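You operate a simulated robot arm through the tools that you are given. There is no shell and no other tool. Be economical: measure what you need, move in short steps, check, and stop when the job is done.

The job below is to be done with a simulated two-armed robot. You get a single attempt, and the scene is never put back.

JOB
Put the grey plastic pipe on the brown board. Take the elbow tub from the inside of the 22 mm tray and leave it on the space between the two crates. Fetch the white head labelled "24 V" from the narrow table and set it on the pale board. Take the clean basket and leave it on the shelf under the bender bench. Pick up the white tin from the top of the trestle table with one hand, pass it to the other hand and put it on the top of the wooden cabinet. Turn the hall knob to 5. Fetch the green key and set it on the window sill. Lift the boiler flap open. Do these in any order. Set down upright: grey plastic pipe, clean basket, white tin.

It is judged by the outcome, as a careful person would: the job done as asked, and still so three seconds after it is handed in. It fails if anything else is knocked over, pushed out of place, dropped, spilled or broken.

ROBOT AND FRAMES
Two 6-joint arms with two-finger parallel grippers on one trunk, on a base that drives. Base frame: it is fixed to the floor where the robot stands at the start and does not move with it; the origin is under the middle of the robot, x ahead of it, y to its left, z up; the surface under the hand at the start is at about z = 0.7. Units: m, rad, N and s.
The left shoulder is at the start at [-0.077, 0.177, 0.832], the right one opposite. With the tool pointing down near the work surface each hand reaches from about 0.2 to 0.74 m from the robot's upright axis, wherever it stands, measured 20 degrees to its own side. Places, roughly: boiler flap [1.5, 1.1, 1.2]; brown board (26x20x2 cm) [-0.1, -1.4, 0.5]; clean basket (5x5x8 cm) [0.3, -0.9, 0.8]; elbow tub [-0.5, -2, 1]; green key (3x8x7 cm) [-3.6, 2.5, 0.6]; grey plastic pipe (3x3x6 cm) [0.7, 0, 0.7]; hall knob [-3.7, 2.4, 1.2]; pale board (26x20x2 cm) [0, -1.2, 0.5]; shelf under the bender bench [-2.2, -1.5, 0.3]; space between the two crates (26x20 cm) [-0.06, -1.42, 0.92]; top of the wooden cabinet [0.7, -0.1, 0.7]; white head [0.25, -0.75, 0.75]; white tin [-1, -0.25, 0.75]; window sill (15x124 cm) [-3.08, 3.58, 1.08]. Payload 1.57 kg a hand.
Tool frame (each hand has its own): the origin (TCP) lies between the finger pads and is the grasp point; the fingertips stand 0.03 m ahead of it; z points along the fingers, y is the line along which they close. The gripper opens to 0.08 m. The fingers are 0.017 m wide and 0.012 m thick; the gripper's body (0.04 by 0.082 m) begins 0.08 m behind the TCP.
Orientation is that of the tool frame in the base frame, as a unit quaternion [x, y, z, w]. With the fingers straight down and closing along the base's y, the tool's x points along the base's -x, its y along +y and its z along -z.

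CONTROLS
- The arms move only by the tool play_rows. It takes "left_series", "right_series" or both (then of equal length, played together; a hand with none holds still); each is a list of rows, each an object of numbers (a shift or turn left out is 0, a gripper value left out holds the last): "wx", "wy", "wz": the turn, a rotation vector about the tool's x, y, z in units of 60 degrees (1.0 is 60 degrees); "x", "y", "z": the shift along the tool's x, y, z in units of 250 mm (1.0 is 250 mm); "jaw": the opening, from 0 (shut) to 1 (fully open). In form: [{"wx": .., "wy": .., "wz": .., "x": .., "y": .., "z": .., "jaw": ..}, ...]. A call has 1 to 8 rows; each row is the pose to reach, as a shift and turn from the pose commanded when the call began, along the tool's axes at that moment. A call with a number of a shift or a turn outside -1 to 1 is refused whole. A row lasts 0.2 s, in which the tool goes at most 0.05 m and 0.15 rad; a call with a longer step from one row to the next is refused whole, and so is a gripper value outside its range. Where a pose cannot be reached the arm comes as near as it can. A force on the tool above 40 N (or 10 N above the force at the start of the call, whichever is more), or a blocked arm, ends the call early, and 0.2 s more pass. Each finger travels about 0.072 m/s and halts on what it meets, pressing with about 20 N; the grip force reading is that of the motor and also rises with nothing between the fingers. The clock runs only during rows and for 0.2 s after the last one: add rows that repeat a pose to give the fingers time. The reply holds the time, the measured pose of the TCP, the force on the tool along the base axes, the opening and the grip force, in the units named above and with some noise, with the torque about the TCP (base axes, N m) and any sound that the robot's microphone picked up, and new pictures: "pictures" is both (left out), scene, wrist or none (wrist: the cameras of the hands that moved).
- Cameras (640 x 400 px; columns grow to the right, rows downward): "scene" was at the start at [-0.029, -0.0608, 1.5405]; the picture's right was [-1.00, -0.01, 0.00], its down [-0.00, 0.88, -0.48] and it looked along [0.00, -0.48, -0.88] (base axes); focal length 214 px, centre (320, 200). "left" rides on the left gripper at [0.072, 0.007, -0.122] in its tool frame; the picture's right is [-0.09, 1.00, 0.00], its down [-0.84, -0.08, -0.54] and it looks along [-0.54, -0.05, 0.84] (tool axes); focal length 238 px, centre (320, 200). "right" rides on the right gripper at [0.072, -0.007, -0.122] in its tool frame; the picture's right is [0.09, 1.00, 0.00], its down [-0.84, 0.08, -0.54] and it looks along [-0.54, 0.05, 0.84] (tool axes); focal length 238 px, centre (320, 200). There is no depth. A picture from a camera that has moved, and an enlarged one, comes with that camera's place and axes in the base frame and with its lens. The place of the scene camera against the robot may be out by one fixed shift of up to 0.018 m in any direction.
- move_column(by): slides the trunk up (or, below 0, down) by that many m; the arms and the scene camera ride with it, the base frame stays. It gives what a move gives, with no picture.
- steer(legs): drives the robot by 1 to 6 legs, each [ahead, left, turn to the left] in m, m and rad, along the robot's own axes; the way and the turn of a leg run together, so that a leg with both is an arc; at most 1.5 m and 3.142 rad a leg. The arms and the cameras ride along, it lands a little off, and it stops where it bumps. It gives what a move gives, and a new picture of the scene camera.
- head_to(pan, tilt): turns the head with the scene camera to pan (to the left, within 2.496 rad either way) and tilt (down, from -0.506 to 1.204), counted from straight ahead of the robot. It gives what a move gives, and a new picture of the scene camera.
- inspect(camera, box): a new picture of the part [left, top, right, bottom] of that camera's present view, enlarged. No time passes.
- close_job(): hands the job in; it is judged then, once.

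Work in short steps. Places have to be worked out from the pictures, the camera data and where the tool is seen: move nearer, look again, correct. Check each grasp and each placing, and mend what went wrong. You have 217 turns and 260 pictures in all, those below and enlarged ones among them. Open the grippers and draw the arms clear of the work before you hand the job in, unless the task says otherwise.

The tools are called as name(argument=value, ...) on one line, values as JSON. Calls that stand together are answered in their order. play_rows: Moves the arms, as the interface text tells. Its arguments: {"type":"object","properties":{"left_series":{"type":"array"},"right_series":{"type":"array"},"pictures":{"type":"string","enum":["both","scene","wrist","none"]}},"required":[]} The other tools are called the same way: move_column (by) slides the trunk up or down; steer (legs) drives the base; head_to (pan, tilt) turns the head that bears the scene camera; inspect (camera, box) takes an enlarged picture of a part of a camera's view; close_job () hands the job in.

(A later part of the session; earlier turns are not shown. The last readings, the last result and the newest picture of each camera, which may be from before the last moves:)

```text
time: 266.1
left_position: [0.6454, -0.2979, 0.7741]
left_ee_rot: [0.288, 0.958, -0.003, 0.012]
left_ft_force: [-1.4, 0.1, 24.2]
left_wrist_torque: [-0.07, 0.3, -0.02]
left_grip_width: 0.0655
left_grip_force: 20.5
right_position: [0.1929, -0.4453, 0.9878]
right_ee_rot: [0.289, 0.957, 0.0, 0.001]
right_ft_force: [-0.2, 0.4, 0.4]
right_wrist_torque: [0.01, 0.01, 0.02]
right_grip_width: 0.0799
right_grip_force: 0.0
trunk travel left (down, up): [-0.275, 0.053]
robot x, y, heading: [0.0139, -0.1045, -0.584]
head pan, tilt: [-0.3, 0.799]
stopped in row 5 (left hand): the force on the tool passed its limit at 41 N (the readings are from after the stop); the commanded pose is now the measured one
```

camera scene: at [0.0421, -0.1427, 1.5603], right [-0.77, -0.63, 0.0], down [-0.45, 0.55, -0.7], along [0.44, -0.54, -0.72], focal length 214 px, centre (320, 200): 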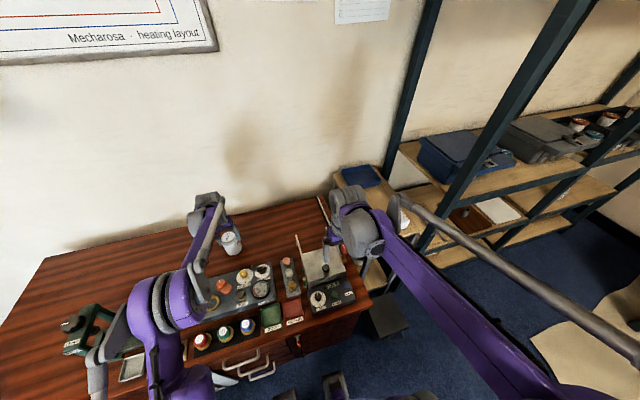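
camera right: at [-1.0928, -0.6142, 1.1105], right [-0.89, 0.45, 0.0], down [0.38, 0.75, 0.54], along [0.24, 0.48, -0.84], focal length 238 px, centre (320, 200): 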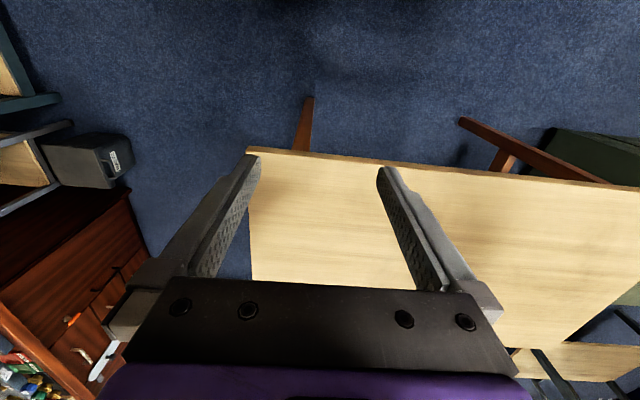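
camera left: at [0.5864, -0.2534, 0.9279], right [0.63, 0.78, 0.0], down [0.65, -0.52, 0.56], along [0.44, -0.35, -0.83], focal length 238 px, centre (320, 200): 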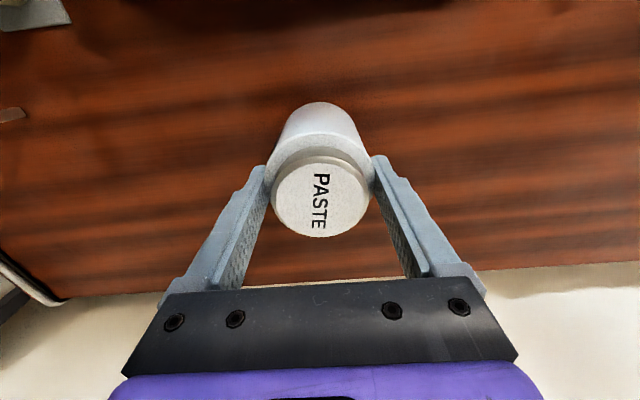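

Contact. I ease up slightly, open, and rise.

play_rows(left_series=[{"z": -0.008}, {"z": -0.008, "jaw": 0.9}, {"z": -0.008, "jaw": 1.0}, {"z": -0.008, "jaw": 1.0}, {"z": -0.008, "jaw": 1.0}], pictures="none")

play_rows(left_series=[{"z": -0.06}, {"z": -0.15}, {"z": -0.3}, {"z": -0.45}, {"z": -0.6}, {"z": -0.75}, {"z": -0.9}, {"z": -1.0}], pictures="wrist")

```text
time: 267.3
left_position: [0.6461, -0.2983, 0.7741]
left_ee_rot: [0.288, 0.958, -0.002, 0.01]
left_ft_force: [-0.9, -0.4, -0.2]
left_wrist_torque: [-0.01, 0.02, -0.02]
left_grip_width: 0.0801
left_grip_force: 0.2
right_position: [0.1949, -0.4458, 0.9888]
right_ee_rot: [0.288, 0.958, 0.001, 0.0]
right_ft_force: [-2.0, 0.6, -0.9]
right_wrist_torque: [0.02, 0.02, 0.04]
right_grip_width: 0.0802
right_grip_force: 0.1
trunk travel left (down, up): [-0.275, 0.053]
robot x, y, heading: [0.0148, -0.1059, -0.582]
head pan, tilt: [-0.3, 0.799]
```

```text
time: 269.1
left_position: [0.6422, -0.2966, 1.0234]
left_ee_rot: [0.288, 0.957, -0.004, 0.011]
left_ft_force: [-0.5, -0.1, 0.2]
left_wrist_torque: [0.02, -0.01, -0.02]
left_grip_width: 0.0803
left_grip_force: 0.1
right_position: [0.1938, -0.4468, 0.9883]
right_ee_rot: [0.288, 0.957, 0.0, 0.0]
right_ft_force: [0.7, 0.3, 0.1]
right_wrist_torque: [0.02, 0.02, 0.0]
right_grip_width: 0.0799
right_grip_force: 0.1
trunk travel left (down, up): [-0.275, 0.053]
robot x, y, heading: [0.0129, -0.1089, -0.588]
head pan, tilt: [-0.3, 0.799]
camera left: at [0.584, -0.2511, 1.1436], right [0.63, 0.78, 0.0], down [0.64, -0.52, 0.56], along [0.44, -0.35, -0.83], focal length 238 px, centre (320, 200)
```

left: 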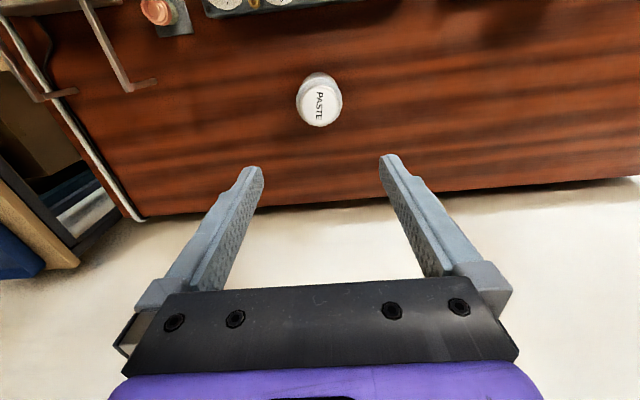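

The tin stands upright on the cabinet top. Next the boiler flap: I pull the left hand back and look toward the boiler and the floor between.

play_rows(left_series=[{"x": 0.14}, {"x": 0.28}, {"x": 0.42}, {"x": 0.56}, {"x": 0.7}, {"x": 0.84}, {"x": 0.95}], pictures="none")

head_to(pan=1.3, tilt=0.6)

head_to(pan=1.1, tilt=0.15)

```text
time: 270.7
left_position: [0.4442, -0.1647, 1.0187]
left_ee_rot: [0.288, 0.958, -0.003, 0.011]
left_ft_force: [-0.5, 0.1, 0.4]
left_wrist_torque: [0.03, -0.05, 0.03]
left_grip_width: 0.0799
left_grip_force: 0.0
right_position: [0.193, -0.4458, 0.9874]
right_ee_rot: [0.288, 0.958, 0.0, 0.0]
right_ft_force: [-0.3, -0.5, -1.2]
right_wrist_torque: [0.04, -0.03, 0.03]
right_grip_width: 0.0801
right_grip_force: 0.1
trunk travel left (down, up): [-0.275, 0.053]
robot x, y, heading: [0.0125, -0.1077, -0.581]
head pan, tilt: [-0.3, 0.799]
```

```text
time: 272.4
left_position: [0.4439, -0.1662, 1.0181]
left_ee_rot: [0.288, 0.957, -0.003, 0.011]
left_ft_force: [-0.8, 0.5, -0.4]
left_wrist_torque: [0.02, -0.01, 0.0]
left_grip_width: 0.08
left_grip_force: 0.1
right_position: [0.1953, -0.4468, 0.987]
right_ee_rot: [0.288, 0.957, 0.0, 0.0]
right_ft_force: [0.0, -0.3, 0.3]
right_wrist_torque: [0.01, -0.01, 0.02]
right_grip_width: 0.08
right_grip_force: 0.1
trunk travel left (down, up): [-0.275, 0.053]
robot x, y, heading: [0.014, -0.106, -0.59]
head pan, tilt: [1.3, 0.6]
camera scene: at [0.0577, -0.0223, 1.5771], right [0.66, -0.76, 0.0], down [-0.43, -0.37, -0.83], along [0.62, 0.54, -0.56], focal length 214 px, centre (320, 200)
```

scene: 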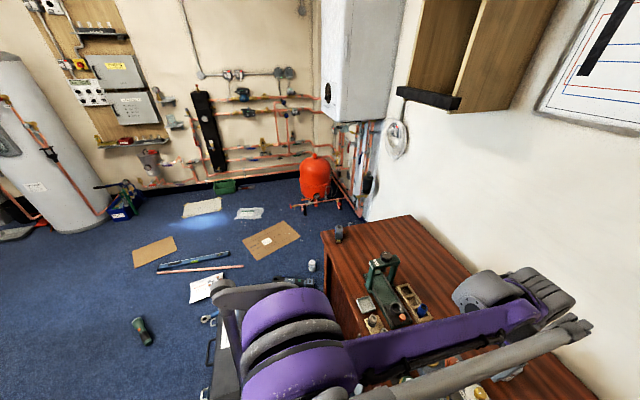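

```text
time: 273.3
left_position: [0.4451, -0.1665, 1.0172]
left_ee_rot: [0.288, 0.958, -0.003, 0.011]
left_ft_force: [-0.4, -0.6, 0.3]
left_wrist_torque: [-0.01, 0.03, -0.03]
left_grip_width: 0.0798
left_grip_force: 0.1
right_position: [0.1952, -0.4449, 0.9883]
right_ee_rot: [0.288, 0.958, 0.0, 0.0]
right_ft_force: [0.6, 0.6, -0.5]
right_wrist_torque: [-0.01, -0.02, 0.02]
right_grip_width: 0.0802
right_grip_force: 0.0
trunk travel left (down, up): [-0.275, 0.053]
robot x, y, heading: [0.0119, -0.1101, -0.584]
head pan, tilt: [1.1, 0.15]
camera scene: at [0.0717, -0.0346, 1.6185], right [0.49, -0.87, 0.0], down [-0.13, -0.07, -0.99], along [0.86, 0.49, -0.15], focal length 214 px, centre (320, 200)
```

scene: 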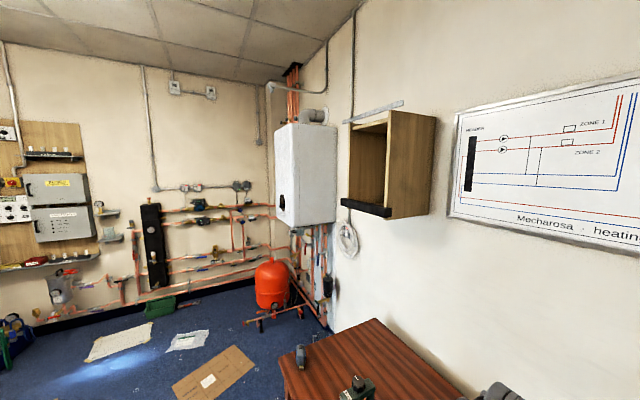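

I enlarge the boiler to find the flap.

inspect(camera="scene", box=[250, 100, 370, 240])

```text
2.86 times, centred on (310, 170) of scene
camera zoom: at [0.0717, -0.0346, 1.6185], right [0.49, -0.87, 0.0], down [-0.13, -0.07, -0.99], along [0.86, 0.49, -0.15], focal length 613 px, centre (349, 286)
```

zoom: 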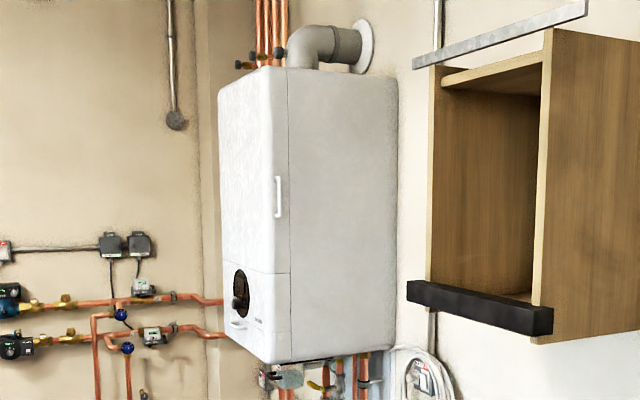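

The flap is the lower front panel of the boiler, which faces the aisle. The floor there has loose tools, so I go round them: back along a clear lane, then left, then in toward the boiler; first the back-off and the strafe left, checking the view.

steer(legs=[[0, 0.08, 0.02], [-1.4, 0, 0], [0, 0.9, 0]])

head_to(pan=0.5, tilt=0.5)

```text
time: 289.1
left_position: [-0.2022, 1.4168, 1.0176]
left_ee_rot: [0.282, 0.959, -0.003, 0.01]
left_ft_force: [-0.2, 0.5, 0.5]
left_wrist_torque: [0.0, 0.01, 0.02]
left_grip_width: 0.08
left_grip_force: 0.0
right_position: [-0.4481, 1.1332, 0.9875]
right_ee_rot: [0.28, 0.96, 0.0, 0.0]
right_ft_force: [-0.3, 0.3, 0.7]
right_wrist_torque: [-0.01, -0.02, -0.03]
right_grip_width: 0.08
right_grip_force: 0.0
trunk travel left (down, up): [-0.275, 0.053]
robot x, y, heading: [-0.6356, 1.4694, -0.572]
head pan, tilt: [1.1, 0.15]
camera scene: at [-0.5776, 1.5431, 1.6186], right [0.51, -0.86, 0.0], down [-0.13, -0.08, -0.99], along [0.85, 0.5, -0.15], focal length 214 px, centre (320, 200)
```

scene: 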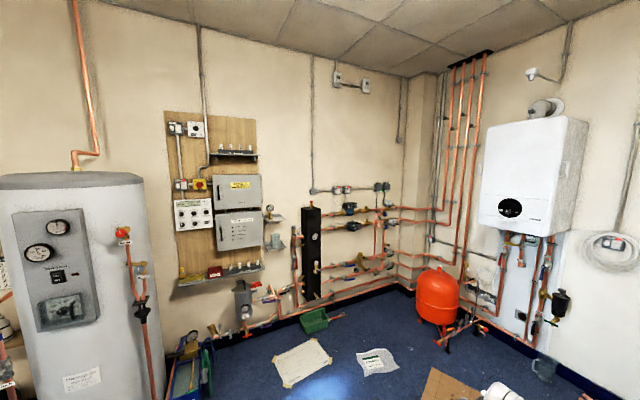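

```text
time: 290.1
left_position: [-0.2019, 1.4172, 1.0189]
left_ee_rot: [0.282, 0.959, -0.003, 0.011]
left_ft_force: [-0.6, 0.3, 0.0]
left_wrist_torque: [0.03, 0.0, -0.01]
left_grip_width: 0.08
left_grip_force: 0.1
right_position: [-0.4481, 1.1328, 0.9873]
right_ee_rot: [0.28, 0.96, 0.0, -0.001]
right_ft_force: [0.4, -0.1, 0.3]
right_wrist_torque: [-0.01, -0.02, 0.02]
right_grip_width: 0.0797
right_grip_force: 0.0
trunk travel left (down, up): [-0.275, 0.053]
robot x, y, heading: [-0.6313, 1.4709, -0.57]
head pan, tilt: [0.499, 0.499]
camera scene: at [-0.5669, 1.4899, 1.5863], right [-0.07, -1.0, 0.0], down [-0.48, 0.03, -0.88], along [0.88, -0.06, -0.48], focal length 214 px, centre (320, 200)
```

scene: 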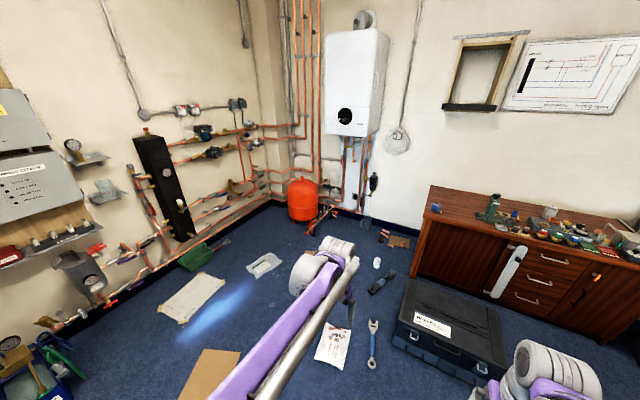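

The boiler front is in good view: front p ≈ 0.69, s 1.55–1.98, bottom z ≈ 1.17. I enlarge the flap.

head_to(pan=0.6, tilt=0.1)

inspect(camera="scene", box=[330, 130, 450, 250])

```text
time: 291.0
left_position: [-0.2017, 1.4165, 1.0173]
left_ee_rot: [0.282, 0.959, -0.004, 0.011]
left_ft_force: [-0.1, 0.5, 0.5]
left_wrist_torque: [0.01, 0.0, 0.0]
left_grip_width: 0.0799
left_grip_force: 0.2
right_position: [-0.4483, 1.1327, 0.9876]
right_ee_rot: [0.28, 0.96, 0.001, 0.0]
right_ft_force: [0.0, 0.0, 0.1]
right_wrist_torque: [0.01, 0.01, 0.01]
right_grip_width: 0.08
right_grip_force: 0.0
trunk travel left (down, up): [-0.275, 0.053]
robot x, y, heading: [-0.6401, 1.4718, -0.571]
head pan, tilt: [0.6, 0.099]
camera scene: at [-0.5656, 1.499, 1.6232], right [0.03, -1.0, 0.0], down [-0.1, 0.0, -0.99], along [0.99, 0.03, -0.1], focal length 214 px, centre (320, 200)
```

scene: 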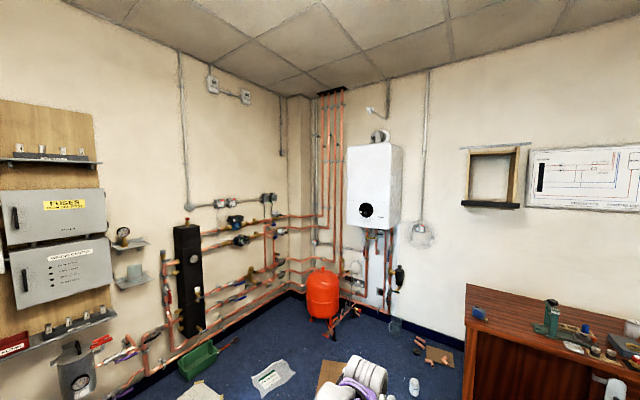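

```text
3.33 times, centred on (390, 190) of scene
camera zoom: at [-0.5656, 1.499, 1.6232], right [0.03, -1.0, 0.0], down [-0.1, 0.0, -0.99], along [0.99, 0.03, -0.1], focal length 715 px, centre (87, 233)
```

zoom: 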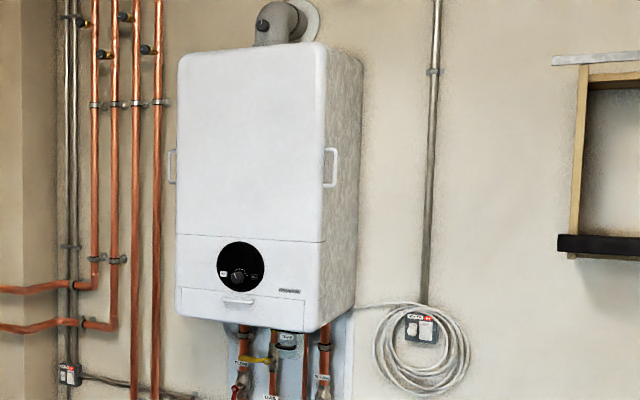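

The flap is the narrow strip under the dial with a small bar handle at about p 0.67, s 1.74, z 1.22, i.e. base [1.49, 1.12, 1.22]. I strafe further left beyond the loose tools, then drive in toward the boiler.

steer(legs=[[-0.03, 0, 0], [0, 1.0, 0.01]])

head_to(pan=0.0, tilt=0.7)

```text
time: 300.6
left_position: [0.3135, 2.288, 1.0173]
left_ee_rot: [0.277, 0.961, -0.003, 0.011]
left_ft_force: [0.4, 0.2, 1.0]
left_wrist_torque: [0.03, -0.01, 0.02]
left_grip_width: 0.0799
left_grip_force: 0.1
right_position: [0.0695, 2.0017, 0.9877]
right_ee_rot: [0.277, 0.961, 0.0, 0.0]
right_ft_force: [0.6, 0.1, 0.0]
right_wrist_torque: [0.0, -0.01, -0.02]
right_grip_width: 0.0802
right_grip_force: 0.0
trunk travel left (down, up): [-0.275, 0.053]
robot x, y, heading: [-0.1164, 2.3399, -0.563]
head pan, tilt: [0.6, 0.099]
camera scene: at [-0.0502, 2.3664, 1.6233], right [0.04, -1.0, 0.0], down [-0.1, 0.0, -1.0], along [0.99, 0.04, -0.1], focal length 214 px, centre (320, 200)
```

scene: 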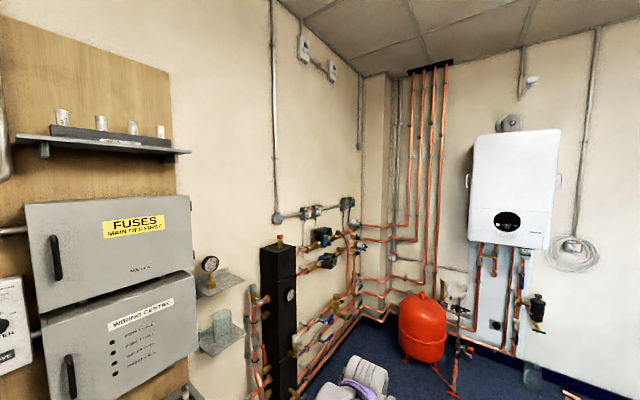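

```text
time: 301.6
left_position: [0.313, 2.2866, 1.0176]
left_ee_rot: [0.277, 0.961, -0.003, 0.011]
left_ft_force: [-0.2, -0.6, 0.1]
left_wrist_torque: [0.02, 0.0, 0.01]
left_grip_width: 0.08
left_grip_force: 0.0
right_position: [0.07, 2.0012, 0.9879]
right_ee_rot: [0.277, 0.961, 0.0, 0.0]
right_ft_force: [0.3, -0.6, 0.1]
right_wrist_torque: [0.05, 0.01, 0.01]
right_grip_width: 0.0802
right_grip_force: 0.1
trunk travel left (down, up): [-0.275, 0.053]
robot x, y, heading: [-0.1156, 2.3362, -0.56]
head pan, tilt: [0.0, 0.7]
camera scene: at [-0.0702, 2.3177, 1.5686], right [-0.53, -0.85, 0.0], down [-0.54, 0.34, -0.77], along [0.65, -0.41, -0.64], focal length 214 px, centre (320, 200)
```

scene: 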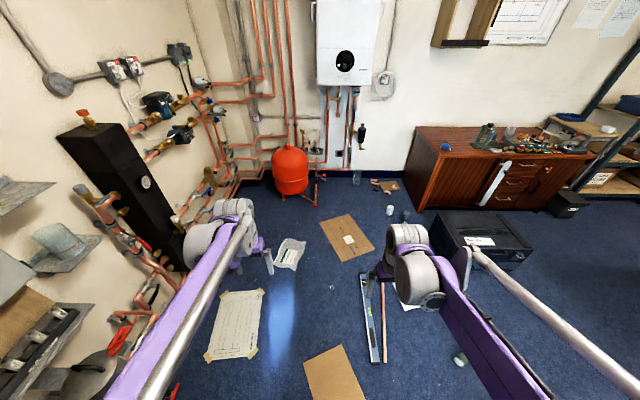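

The lane ahead holds only flat sheets, with the level and pipe to the right. I shift slightly left and drive ahead partway, checking that the flat cardboard isn't disturbed.

steer(legs=[[0, 0.05, 0], [0.6, 0, 0]])

```text
time: 305.7
left_position: [0.848, 2.0203, 1.0186]
left_ee_rot: [0.272, 0.962, -0.003, 0.011]
left_ft_force: [-0.3, 0.2, -0.3]
left_wrist_torque: [0.04, 0.01, -0.01]
left_grip_width: 0.0799
left_grip_force: 0.0
right_position: [0.6061, 1.731, 0.9883]
right_ee_rot: [0.272, 0.962, 0.0, 0.0]
right_ft_force: [-0.3, -0.2, -0.3]
right_wrist_torque: [0.02, 0.01, -0.01]
right_grip_width: 0.08
right_grip_force: 0.1
trunk travel left (down, up): [-0.275, 0.053]
robot x, y, heading: [0.415, 2.061, -0.554]
head pan, tilt: [0.0, 0.7]
camera scene: at [0.4632, 2.0456, 1.5685], right [-0.52, -0.85, 0.0], down [-0.55, 0.34, -0.76], along [0.65, -0.4, -0.64], focal length 214 px, centre (320, 200)
```

scene: 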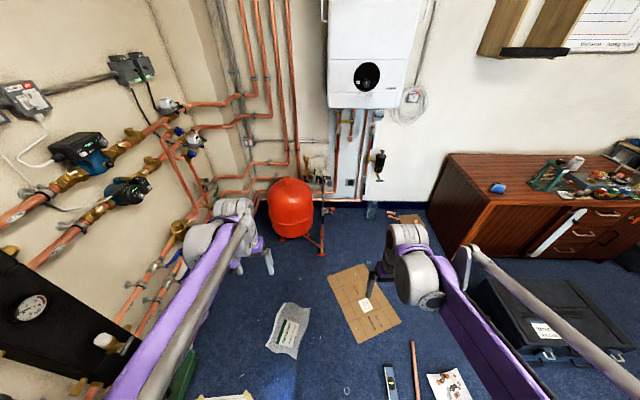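

No disturbance. I drive on to about 0.75 m from the boiler front.

steer(legs=[[0.65, 0, 0]])

head_to(pan=-0.25, tilt=0.4)

inspect(camera="scene", box=[240, 60, 400, 240])

```text
time: 309.2
left_position: [1.3874, 1.6937, 1.0175]
left_ee_rot: [0.268, 0.963, -0.002, 0.011]
left_ft_force: [0.4, -0.1, -0.2]
left_wrist_torque: [-0.03, 0.0, 0.04]
left_grip_width: 0.08
left_grip_force: 0.1
right_position: [1.1491, 1.4033, 0.988]
right_ee_rot: [0.269, 0.963, 0.0, 0.0]
right_ft_force: [0.0, 0.1, -0.3]
right_wrist_torque: [-0.01, 0.0, 0.01]
right_grip_width: 0.0798
right_grip_force: 0.1
trunk travel left (down, up): [-0.275, 0.053]
robot x, y, heading: [0.9556, 1.7345, -0.545]
head pan, tilt: [0.0, 0.7]
camera scene: at [1.0042, 1.716, 1.5685], right [-0.52, -0.86, 0.0], down [-0.55, 0.33, -0.76], along [0.65, -0.4, -0.64], focal length 214 px, centre (320, 200)
```

scene: 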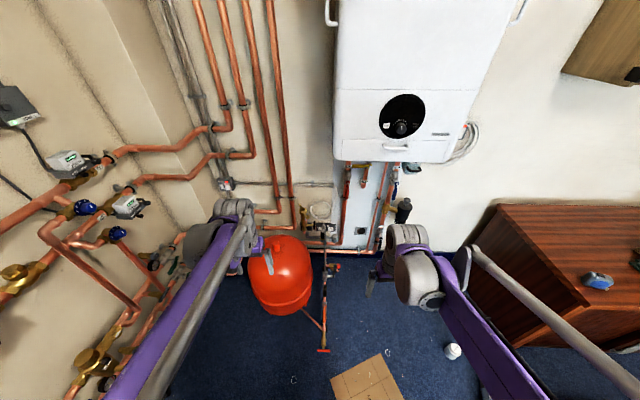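

```text
time: 310.0
left_position: [1.388, 1.6928, 1.0167]
left_ee_rot: [0.268, 0.963, -0.003, 0.011]
left_ft_force: [0.5, 0.4, -0.6]
left_wrist_torque: [0.03, -0.01, 0.0]
left_grip_width: 0.08
left_grip_force: 0.1
right_position: [1.1484, 1.402, 0.9877]
right_ee_rot: [0.269, 0.963, -0.001, 0.0]
right_ft_force: [-0.4, -0.3, 0.2]
right_wrist_torque: [-0.03, 0.01, 0.01]
right_grip_width: 0.08
right_grip_force: 0.1
trunk travel left (down, up): [-0.275, 0.053]
robot x, y, heading: [0.9558, 1.7337, -0.544]
head pan, tilt: [-0.25, 0.4]
camera scene: at [0.9964, 1.694, 1.5953], right [-0.71, -0.7, 0.0], down [-0.27, 0.28, -0.92], along [0.65, -0.66, -0.39], focal length 214 px, centre (320, 200)
```

scene: 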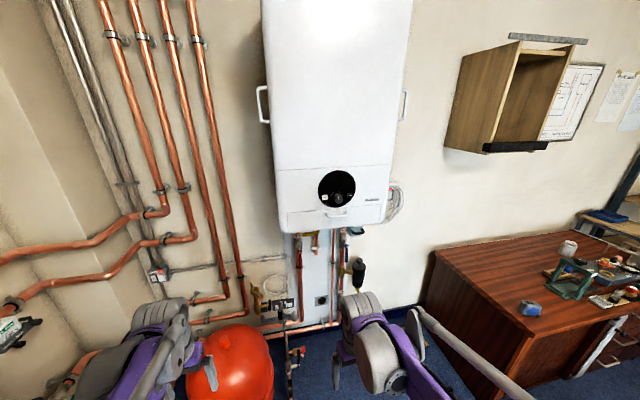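

```text
2.22 times, centred on (320, 150) of scene
camera zoom: at [0.9964, 1.694, 1.5953], right [-0.71, -0.7, 0.0], down [-0.27, 0.28, -0.92], along [0.65, -0.66, -0.39], focal length 477 px, centre (320, 311)
```

zoom: 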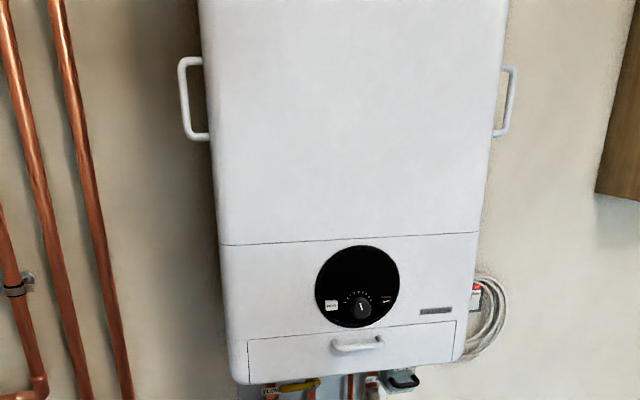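

Triangulation puts the handle at about p 0.645, s 1.73, z 1.226 (base [1.464, 1.125]). I raise the trunk and turn the right hand to point forward with the fingers closing vertically.

move_column(by=0.05)

play_rows(right_series=[{"wx": -0.072, "wy": -0.072, "wz": 0.072, "z": -0.08}, {"wx": -0.144, "wy": -0.144, "wz": 0.144, "z": -0.16}, {"wx": -0.216, "wy": -0.216, "wz": 0.216, "z": -0.24}, {"wx": -0.288, "wy": -0.288, "wz": 0.288, "z": -0.32}, {"wx": -0.36, "wy": -0.36, "wz": 0.36, "z": -0.4}, {"wx": -0.432, "wy": -0.432, "wz": 0.432, "z": -0.48}, {"wx": -0.504, "wy": -0.504, "wz": 0.504, "z": -0.56}, {"wx": -0.577, "wy": -0.577, "wz": 0.577, "z": -0.62}], pictures="none")

play_rows(right_series=[{"wx": -0.072, "wy": -0.072, "wz": 0.072}, {"wx": -0.144, "wy": -0.144, "wz": 0.144}, {"wx": -0.216, "wy": -0.216, "wz": 0.216}, {"wx": -0.288, "wy": -0.288, "wz": 0.288}, {"wx": -0.36, "wy": -0.36, "wz": 0.36}, {"wx": -0.432, "wy": -0.432, "wz": 0.432}, {"wx": -0.504, "wy": -0.504, "wz": 0.504}, {"wx": -0.577, "wy": -0.577, "wz": 0.577}], pictures="both")

```text
time: 310.9
left_position: [1.3877, 1.6924, 1.0684]
left_ee_rot: [0.268, 0.963, -0.003, 0.01]
left_ft_force: [-1.0, -0.6, -0.4]
left_wrist_torque: [-0.02, 0.01, -0.01]
left_grip_width: 0.08
left_grip_force: 0.0
right_position: [1.1494, 1.403, 1.0385]
right_ee_rot: [0.269, 0.963, 0.0, 0.0]
right_ft_force: [0.7, -0.2, -0.2]
right_wrist_torque: [-0.01, -0.02, -0.02]
right_grip_width: 0.0798
right_grip_force: 0.0
trunk travel left (down, up): [-0.325, 0.003]
robot x, y, heading: [0.9571, 1.7337, -0.544]
head pan, tilt: [-0.25, 0.4]
```

```text
time: 312.7
left_position: [1.3871, 1.6944, 1.0686]
left_ee_rot: [0.269, 0.963, -0.004, 0.011]
left_ft_force: [0.3, 0.2, -0.3]
left_wrist_torque: [-0.01, -0.02, -0.01]
left_grip_width: 0.0802
left_grip_force: 0.0
right_position: [1.1503, 1.4039, 1.193]
right_ee_rot: [0.511, 0.756, 0.2, 0.357]
right_ft_force: [-0.2, -0.3, -0.2]
right_wrist_torque: [0.03, 0.01, -0.01]
right_grip_width: 0.0801
right_grip_force: 0.2
trunk travel left (down, up): [-0.325, 0.003]
robot x, y, heading: [0.9538, 1.7352, -0.546]
head pan, tilt: [-0.25, 0.4]
```

```text
time: 314.5
left_position: [1.3881, 1.6934, 1.0674]
left_ee_rot: [0.269, 0.963, -0.002, 0.01]
left_ft_force: [-0.3, -0.2, 0.6]
left_wrist_torque: [0.03, 0.01, -0.01]
left_grip_width: 0.0801
left_grip_force: 0.1
right_position: [1.1601, 1.3943, 1.1914]
right_ee_rot: [0.61, 0.366, 0.344, 0.613]
right_ft_force: [-0.2, 0.0, -0.5]
right_wrist_torque: [0.01, -0.07, 0.03]
right_grip_width: 0.0798
right_grip_force: 0.1
right hand out of reach, approached as far as the arm can: row 6, 7, 8
trunk travel left (down, up): [-0.325, 0.003]
robot x, y, heading: [0.9558, 1.7341, -0.544]
head pan, tilt: [-0.25, 0.4]
camera scene: at [0.9943, 1.695, 1.6483], right [-0.71, -0.7, 0.0], down [-0.27, 0.28, -0.92], along [0.65, -0.66, -0.39], focal length 214 px, centre (320, 200)
camera right: at [1.089, 1.5176, 1.1859], right [0.07, 0.1, 0.99], down [-0.88, -0.46, 0.11], along [0.46, -0.88, 0.05], focal length 238 px, centre (320, 200)
```

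scene: 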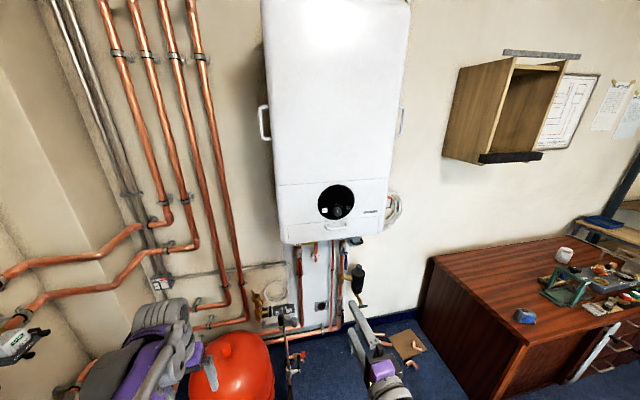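
right: 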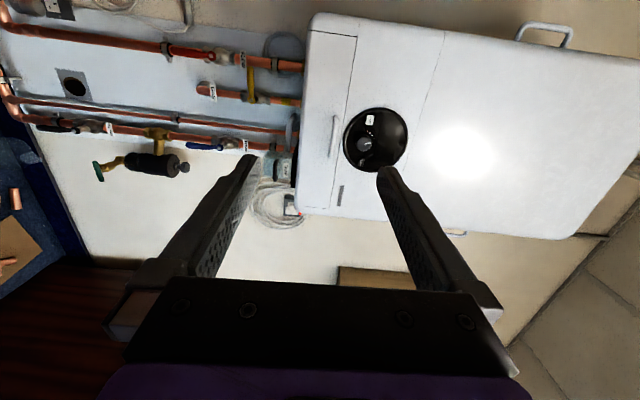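

The hand camera sees the handle and confirms z ≈ 1.226. I advance toward it, stopping about 15 cm short.

play_rows(right_series=[{"x": -0.06, "y": 0.023, "z": 0.17}, {"x": -0.12, "y": 0.046, "z": 0.34}, {"x": -0.18, "y": 0.07, "z": 0.5}, {"x": -0.24, "y": 0.092, "z": 0.67}, {"x": -0.3, "y": 0.115, "z": 0.84}, {"x": -0.332, "y": 0.136, "z": 1.0}, {"x": -0.332, "y": 0.136, "z": 1.0}], pictures="wrist")

inspect(camera="right", box=[240, 60, 400, 260])

```text
time: 316.1
left_position: [1.388, 1.694, 1.0684]
left_ee_rot: [0.269, 0.963, -0.003, 0.011]
left_ft_force: [0.1, -1.1, 0.0]
left_wrist_torque: [0.0, -0.01, 0.01]
left_grip_width: 0.0799
left_grip_force: 0.2
right_position: [1.331, 1.1921, 1.2266]
right_ee_rot: [0.616, 0.348, 0.347, 0.616]
right_ft_force: [0.8, -0.7, -0.1]
right_wrist_torque: [0.01, -0.01, 0.03]
right_grip_width: 0.08
right_grip_force: 0.0
trunk travel left (down, up): [-0.325, 0.003]
robot x, y, heading: [0.955, 1.7356, -0.543]
head pan, tilt: [-0.25, 0.4]
camera right: at [1.2636, 1.3175, 1.2216], right [0.05, 0.08, 1.0], down [-0.9, -0.44, 0.08], along [0.44, -0.9, 0.05], focal length 238 px, centre (320, 200)
```

right: 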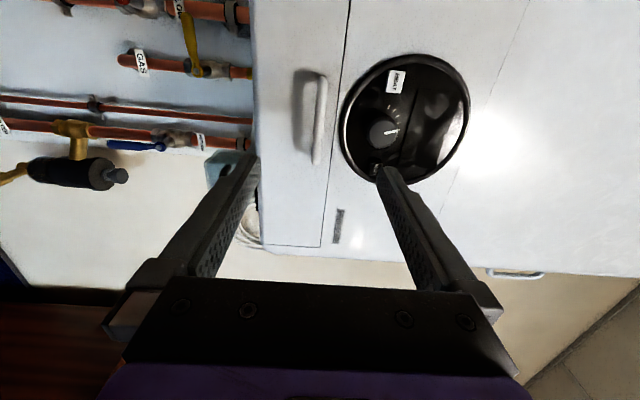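

```text
2.00 times, centred on (320, 160) of right
camera zoom: at [1.2636, 1.3175, 1.2216], right [0.05, 0.08, 1.0], down [-0.9, -0.44, 0.08], along [0.44, -0.9, 0.05], focal length 477 px, centre (320, 280)
```

zoom: 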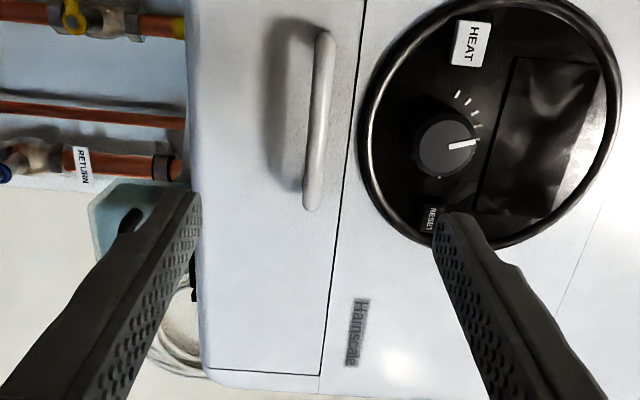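

The bar handle is directly ahead at the hand's height. I narrow the jaw to 45 mm and advance 8 cm, watching the force.

play_rows(right_series=[{"jaw": 0.56}, {"jaw": 0.56}, {"jaw": 0.56, "z": 0.1}, {"jaw": 0.56, "z": 0.2}, {"jaw": 0.56, "z": 0.28}, {"jaw": 0.56, "z": 0.32}, {"jaw": 0.56, "z": 0.32}], pictures="wrist")

inspect(camera="right", box=[220, 60, 420, 260])

```text
time: 317.7
left_position: [1.3885, 1.6938, 1.0685]
left_ee_rot: [0.268, 0.963, -0.003, 0.011]
left_ft_force: [-0.5, -0.8, -0.3]
left_wrist_torque: [0.04, -0.01, 0.04]
left_grip_width: 0.0799
left_grip_force: 0.0
right_position: [1.4013, 1.1529, 1.2271]
right_ee_rot: [0.616, 0.349, 0.347, 0.616]
right_ft_force: [-0.7, -0.8, 0.4]
right_wrist_torque: [-0.03, 0.03, -0.03]
right_grip_width: 0.0449
right_grip_force: 0.1
trunk travel left (down, up): [-0.325, 0.003]
robot x, y, heading: [0.9539, 1.7352, -0.543]
head pan, tilt: [-0.25, 0.4]
camera right: at [1.3322, 1.2771, 1.221], right [0.05, 0.08, 1.0], down [-0.9, -0.44, 0.08], along [0.44, -0.9, 0.05], focal length 238 px, centre (320, 200)
```

right: 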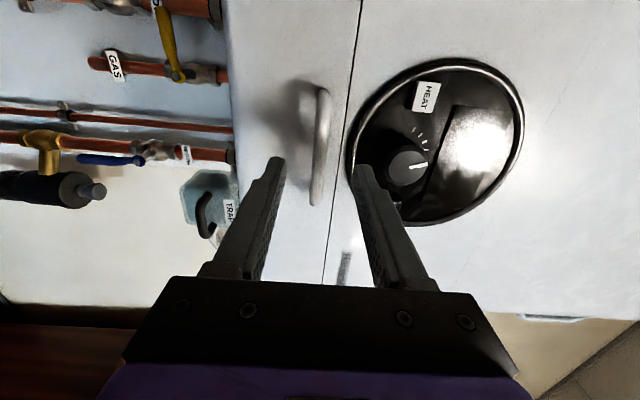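

```text
2.00 times, centred on (320, 160) of right
camera zoom: at [1.3322, 1.2771, 1.221], right [0.05, 0.08, 1.0], down [-0.9, -0.44, 0.08], along [0.44, -0.9, 0.05], focal length 477 px, centre (320, 280)
```

zoom: 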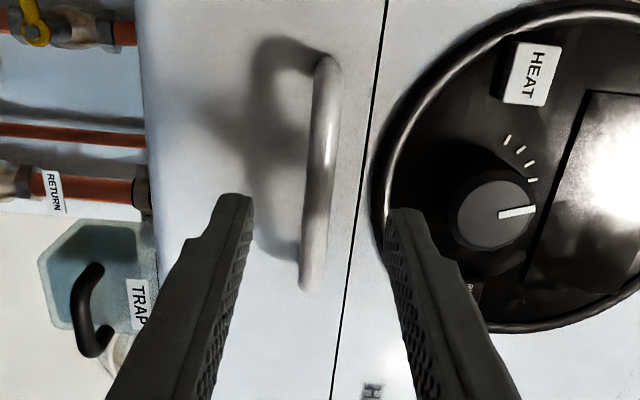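

The bar is about 5.5 cm ahead of the TCP. I advance 4 cm so the fingers enclose it, then close.

play_rows(right_series=[{"z": 0.06}, {"z": 0.12}, {"z": 0.16}, {"z": 0.16}], pictures="none")

play_rows(right_series=[{"jaw": 0.2}, {"jaw": 0}, {"jaw": 0}, {"jaw": 0}], pictures="wrist")

```text
time: 318.7
left_position: [1.3884, 1.6929, 1.0684]
left_ee_rot: [0.268, 0.963, -0.003, 0.011]
left_ft_force: [0.6, 0.6, -0.5]
left_wrist_torque: [-0.01, -0.01, -0.05]
left_grip_width: 0.0801
left_grip_force: 0.1
right_position: [1.4345, 1.1327, 1.2278]
right_ee_rot: [0.616, 0.348, 0.347, 0.616]
right_ft_force: [0.1, -0.3, 0.1]
right_wrist_torque: [-0.04, -0.02, 0.03]
right_grip_width: 0.0448
right_grip_force: 0.1
trunk travel left (down, up): [-0.325, 0.003]
robot x, y, heading: [0.9539, 1.7345, -0.541]
head pan, tilt: [-0.25, 0.4]
```

```text
time: 319.7
left_position: [1.389, 1.6933, 1.0692]
left_ee_rot: [0.269, 0.963, -0.003, 0.01]
left_ft_force: [0.9, 0.4, -0.3]
left_wrist_torque: [-0.02, -0.03, -0.02]
left_grip_width: 0.08
left_grip_force: 0.0
right_position: [1.4345, 1.131, 1.2268]
right_ee_rot: [0.616, 0.348, 0.347, 0.616]
right_ft_force: [-2.2, 3.3, -7.8]
right_wrist_torque: [0.01, 0.0, -0.03]
right_grip_width: 0.0099
right_grip_force: 28.3
trunk travel left (down, up): [-0.325, 0.003]
robot x, y, heading: [0.9534, 1.7315, -0.545]
head pan, tilt: [-0.25, 0.4]
camera right: at [1.3663, 1.2569, 1.2202], right [0.05, 0.08, 1.0], down [-0.9, -0.44, 0.08], along [0.44, -0.9, 0.05], focal length 238 px, centre (320, 200)
```

right: 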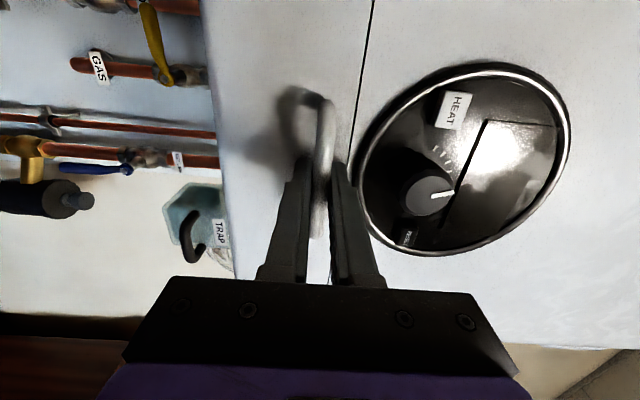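

The bar is gripped (10 mm). I test the motion by moving it slightly up and out.

play_rows(right_series=[{"y": 0.016, "z": -0.008}, {"y": 0.032, "z": -0.018}, {"y": 0.048, "z": -0.028}, {"y": 0.048, "z": -0.028}], pictures="wrist")

```text
time: 320.3
left_position: [1.3906, 1.6904, 1.0663]
left_ee_rot: [0.269, 0.963, -0.002, 0.009]
left_ft_force: [0.3, -0.6, -0.4]
left_wrist_torque: [-0.01, -0.04, -0.01]
left_grip_width: 0.0801
left_grip_force: 0.1
right_position: [1.435, 1.1322, 1.2256]
right_ee_rot: [0.618, 0.349, 0.345, 0.614]
right_ft_force: [1.3, 1.9, -32.8]
right_wrist_torque: [0.12, 0.05, 0.08]
right_grip_width: 0.0098
right_grip_force: 28.3
trunk travel left (down, up): [-0.325, 0.003]
robot x, y, heading: [0.9537, 1.7382, -0.545]
head pan, tilt: [-0.25, 0.4]
stopped in row 2 (right hand): the force on the tool passed its limit at 44 N (the readings are from after the stop); the commanded pose is now the measured one
camera right: at [1.3666, 1.2569, 1.2208], right [0.06, 0.08, 1.0], down [-0.9, -0.44, 0.08], along [0.44, -0.9, 0.05], focal length 238 px, centre (320, 200)
```

right: 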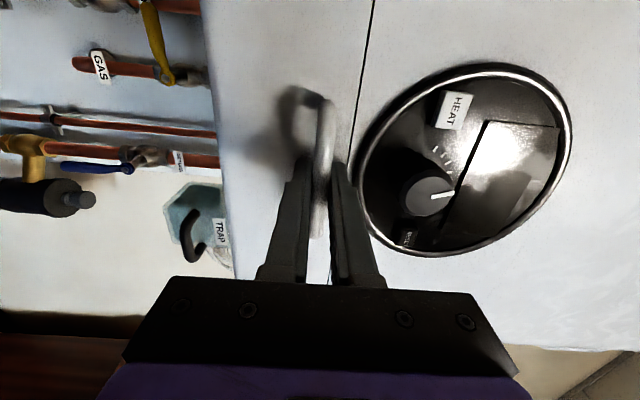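

Upward is resisted. I test a straight pull outward in small steps.

play_rows(right_series=[{"y": -0.004, "z": -0.01}, {"y": -0.004, "z": -0.025}, {"y": -0.004, "z": -0.04}, {"y": -0.004, "z": -0.06}], pictures="wrist")

```text
time: 321.1
left_position: [1.3927, 1.6907, 1.066]
left_ee_rot: [0.268, 0.963, -0.001, 0.008]
left_ft_force: [-0.2, 0.0, -0.2]
left_wrist_torque: [0.0, 0.03, 0.03]
left_grip_width: 0.08
left_grip_force: 0.0
right_position: [1.4315, 1.1339, 1.2235]
right_ee_rot: [0.618, 0.349, 0.345, 0.614]
right_ft_force: [15.7, -10.6, -29.3]
right_wrist_torque: [0.09, 0.01, -0.68]
right_grip_width: 0.0099
right_grip_force: 28.1
trunk travel left (down, up): [-0.325, 0.003]
robot x, y, heading: [0.952, 1.7399, -0.543]
head pan, tilt: [-0.25, 0.4]
stopped in row 3 (right hand): the force on the tool passed its limit at 44 N (the readings are from after the stop); the commanded pose is now the measured one
camera right: at [1.3628, 1.2595, 1.219], right [0.06, 0.08, 1.0], down [-0.9, -0.44, 0.08], along [0.44, -0.9, 0.04], focal length 238 px, centre (320, 200)
```

right: 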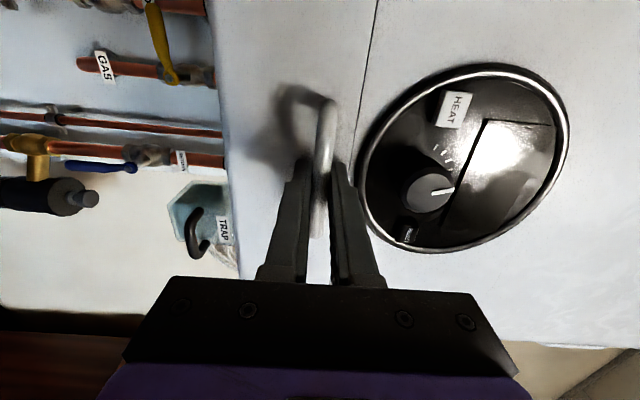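

I relax the vertical load by moving 4 mm down and read the forces.

play_rows(right_series=[{"y": -0.008}, {"y": -0.016}, {"y": -0.016}], pictures="none")

```text
time: 321.9
left_position: [1.3922, 1.6921, 1.0667]
left_ee_rot: [0.269, 0.963, -0.002, 0.009]
left_ft_force: [0.1, 0.5, -0.3]
left_wrist_torque: [-0.02, -0.04, -0.01]
left_grip_width: 0.0801
left_grip_force: 0.1
right_position: [1.4287, 1.1351, 1.2227]
right_ee_rot: [0.617, 0.349, 0.346, 0.614]
right_ft_force: [12.8, -9.7, -15.8]
right_wrist_torque: [-0.1, -0.23, 0.1]
right_grip_width: 0.0101
right_grip_force: 28.6
trunk travel left (down, up): [-0.325, 0.003]
robot x, y, heading: [0.9603, 1.7317, -0.54]
head pan, tilt: [-0.25, 0.4]
```

The handle wants to move out and slightly down, so the flap hinges along its lower edge. I follow that arc in small steps.

play_rows(right_series=[{"z": -0.03, "y": -0.012}, {"z": -0.0636, "y": -0.03}, {"z": -0.094, "y": -0.064}, {"z": -0.117, "y": -0.106}, {"z": -0.117, "y": -0.106}], pictures="wrist")

```text
time: 323.1
left_position: [1.391, 1.6909, 1.0667]
left_ee_rot: [0.269, 0.963, -0.002, 0.009]
left_ft_force: [0.5, 0.1, 0.1]
left_wrist_torque: [-0.01, 0.01, -0.02]
left_grip_width: 0.0801
left_grip_force: 0.0
right_position: [1.4035, 1.1533, 1.1957]
right_ee_rot: [0.616, 0.351, 0.345, 0.615]
right_ft_force: [15.9, -8.6, -9.9]
right_wrist_torque: [0.24, -0.16, 0.41]
right_grip_width: 0.0099
right_grip_force: 28.2
trunk travel left (down, up): [-0.325, 0.003]
robot x, y, heading: [0.9568, 1.735, -0.543]
head pan, tilt: [-0.25, 0.4]
camera right: at [1.3355, 1.277, 1.1917], right [0.05, 0.08, 1.0], down [-0.9, -0.44, 0.08], along [0.44, -0.9, 0.05], focal length 238 px, centre (320, 200)
```

right: 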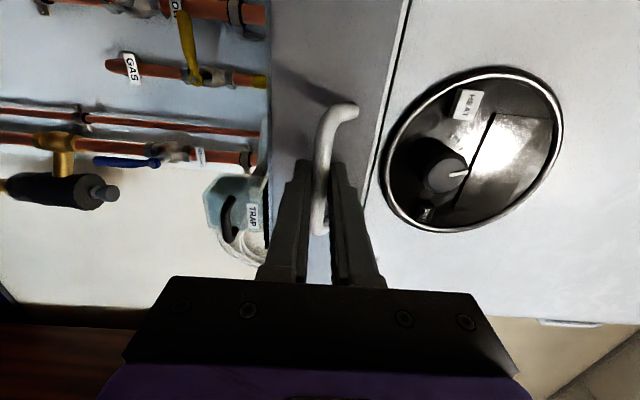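

The flap is swinging open about its lower edge. I continue the arc downward.

play_rows(right_series=[{"z": -0.025, "y": -0.057}, {"z": -0.033, "y": -0.113}, {"z": -0.03, "y": -0.15}, {"z": -0.025, "y": -0.19}, {"z": -0.012, "y": -0.23}, {"z": 0.0, "y": -0.265}, {"z": 0.0, "y": -0.265}], pictures="both")

```text
time: 324.6
left_position: [1.3862, 1.6952, 1.069]
left_ee_rot: [0.269, 0.963, -0.003, 0.011]
left_ft_force: [0.0, 0.4, 1.4]
left_wrist_torque: [0.0, 0.03, 0.02]
left_grip_width: 0.0799
left_grip_force: 0.0
right_position: [1.3988, 1.1558, 1.1329]
right_ee_rot: [0.615, 0.35, 0.347, 0.615]
right_ft_force: [-16.1, 16.7, -10.3]
right_wrist_torque: [0.44, -0.14, -0.08]
right_grip_width: 0.01
right_grip_force: 28.5
trunk travel left (down, up): [-0.325, 0.003]
robot x, y, heading: [0.9565, 1.7349, -0.543]
head pan, tilt: [-0.25, 0.4]
camera scene: at [0.9924, 1.6972, 1.6482], right [-0.71, -0.7, 0.0], down [-0.27, 0.28, -0.92], along [0.65, -0.66, -0.39], focal length 214 px, centre (320, 200)
camera right: at [1.3304, 1.2802, 1.1272], right [0.05, 0.08, 1.0], down [-0.9, -0.44, 0.08], along [0.44, -0.9, 0.05], focal length 238 px, centre (320, 200)
```

scene: 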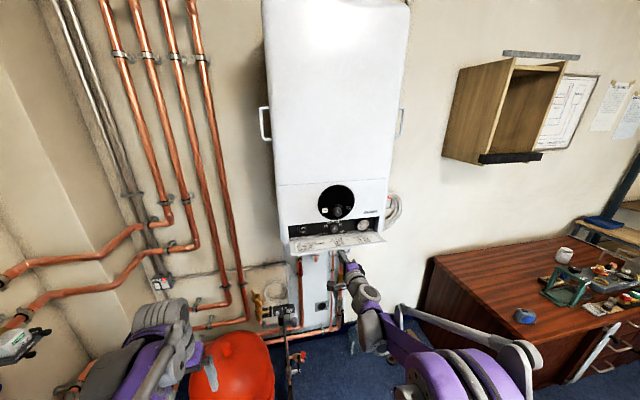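
right: 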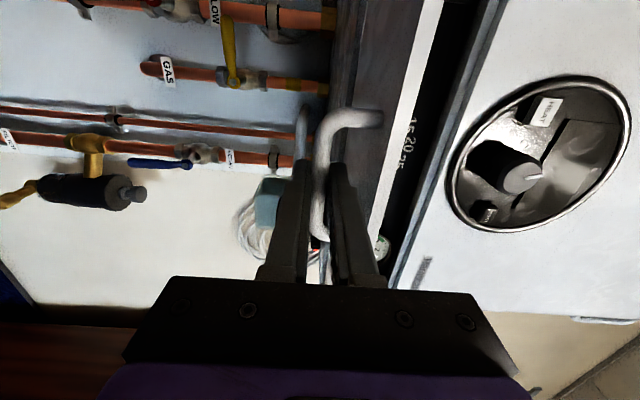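

The flap is open, exposing the gauge panel. I enlarge to judge the angle.

inspect(camera="scene", box=[260, 180, 420, 280])

```text
4.00 times, centred on (340, 230) of scene
camera zoom: at [0.9924, 1.6972, 1.6482], right [-0.71, -0.7, 0.0], down [-0.27, 0.28, -0.92], along [0.65, -0.66, -0.39], focal length 858 px, centre (240, 80)
```

zoom: 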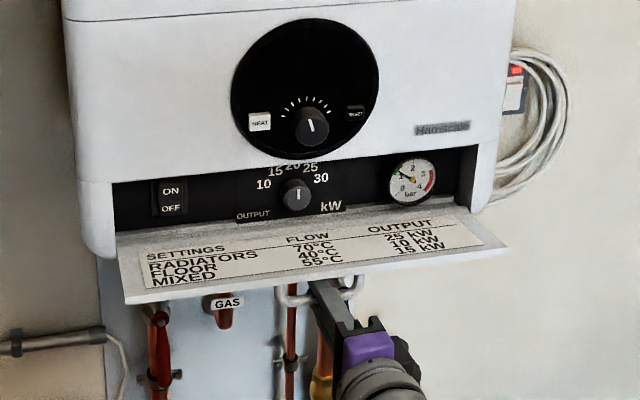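

The flap is about 75–80 degrees open. I push a little further down, then release and see whether it stays.

play_rows(right_series=[{"y": -0.03, "z": -0.03}, {"y": -0.06, "z": -0.03}, {"y": -0.09, "z": -0.02}, {"y": -0.09, "z": -0.02}], pictures="none")

inspect(camera="scene", box=[260, 180, 420, 280])

```text
time: 325.4
left_position: [1.3906, 1.6924, 1.0675]
left_ee_rot: [0.268, 0.963, -0.003, 0.01]
left_ft_force: [-0.4, -0.4, 0.1]
left_wrist_torque: [0.03, -0.01, 0.02]
left_grip_width: 0.0802
left_grip_force: 0.1
right_position: [1.3981, 1.1556, 1.1192]
right_ee_rot: [0.615, 0.348, 0.349, 0.615]
right_ft_force: [17.2, -14.5, 30.0]
right_wrist_torque: [0.08, -0.46, -0.03]
right_grip_width: 0.0102
right_grip_force: 28.6
trunk travel left (down, up): [-0.325, 0.003]
robot x, y, heading: [0.9528, 1.7311, -0.541]
head pan, tilt: [-0.25, 0.4]
stopped in row 3 (right hand): the force on the tool passed its limit at 97 N (the readings are from after the stop); the commanded pose is now the measured one
```

```text
4.00 times, centred on (340, 230) of scene
camera zoom: at [0.9965, 1.6944, 1.6485], right [-0.71, -0.7, 0.0], down [-0.27, 0.28, -0.92], along [0.65, -0.66, -0.39], focal length 858 px, centre (240, 80)
```

zoom: 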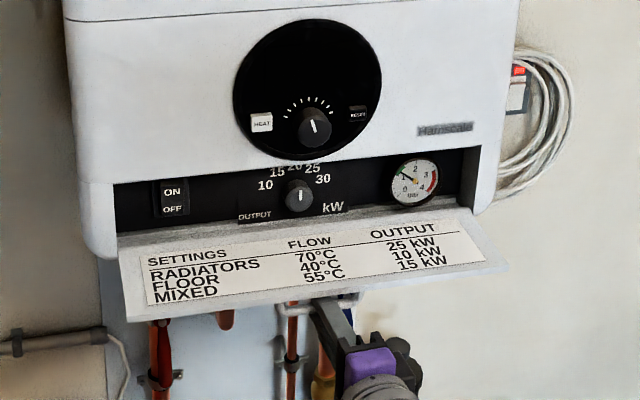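

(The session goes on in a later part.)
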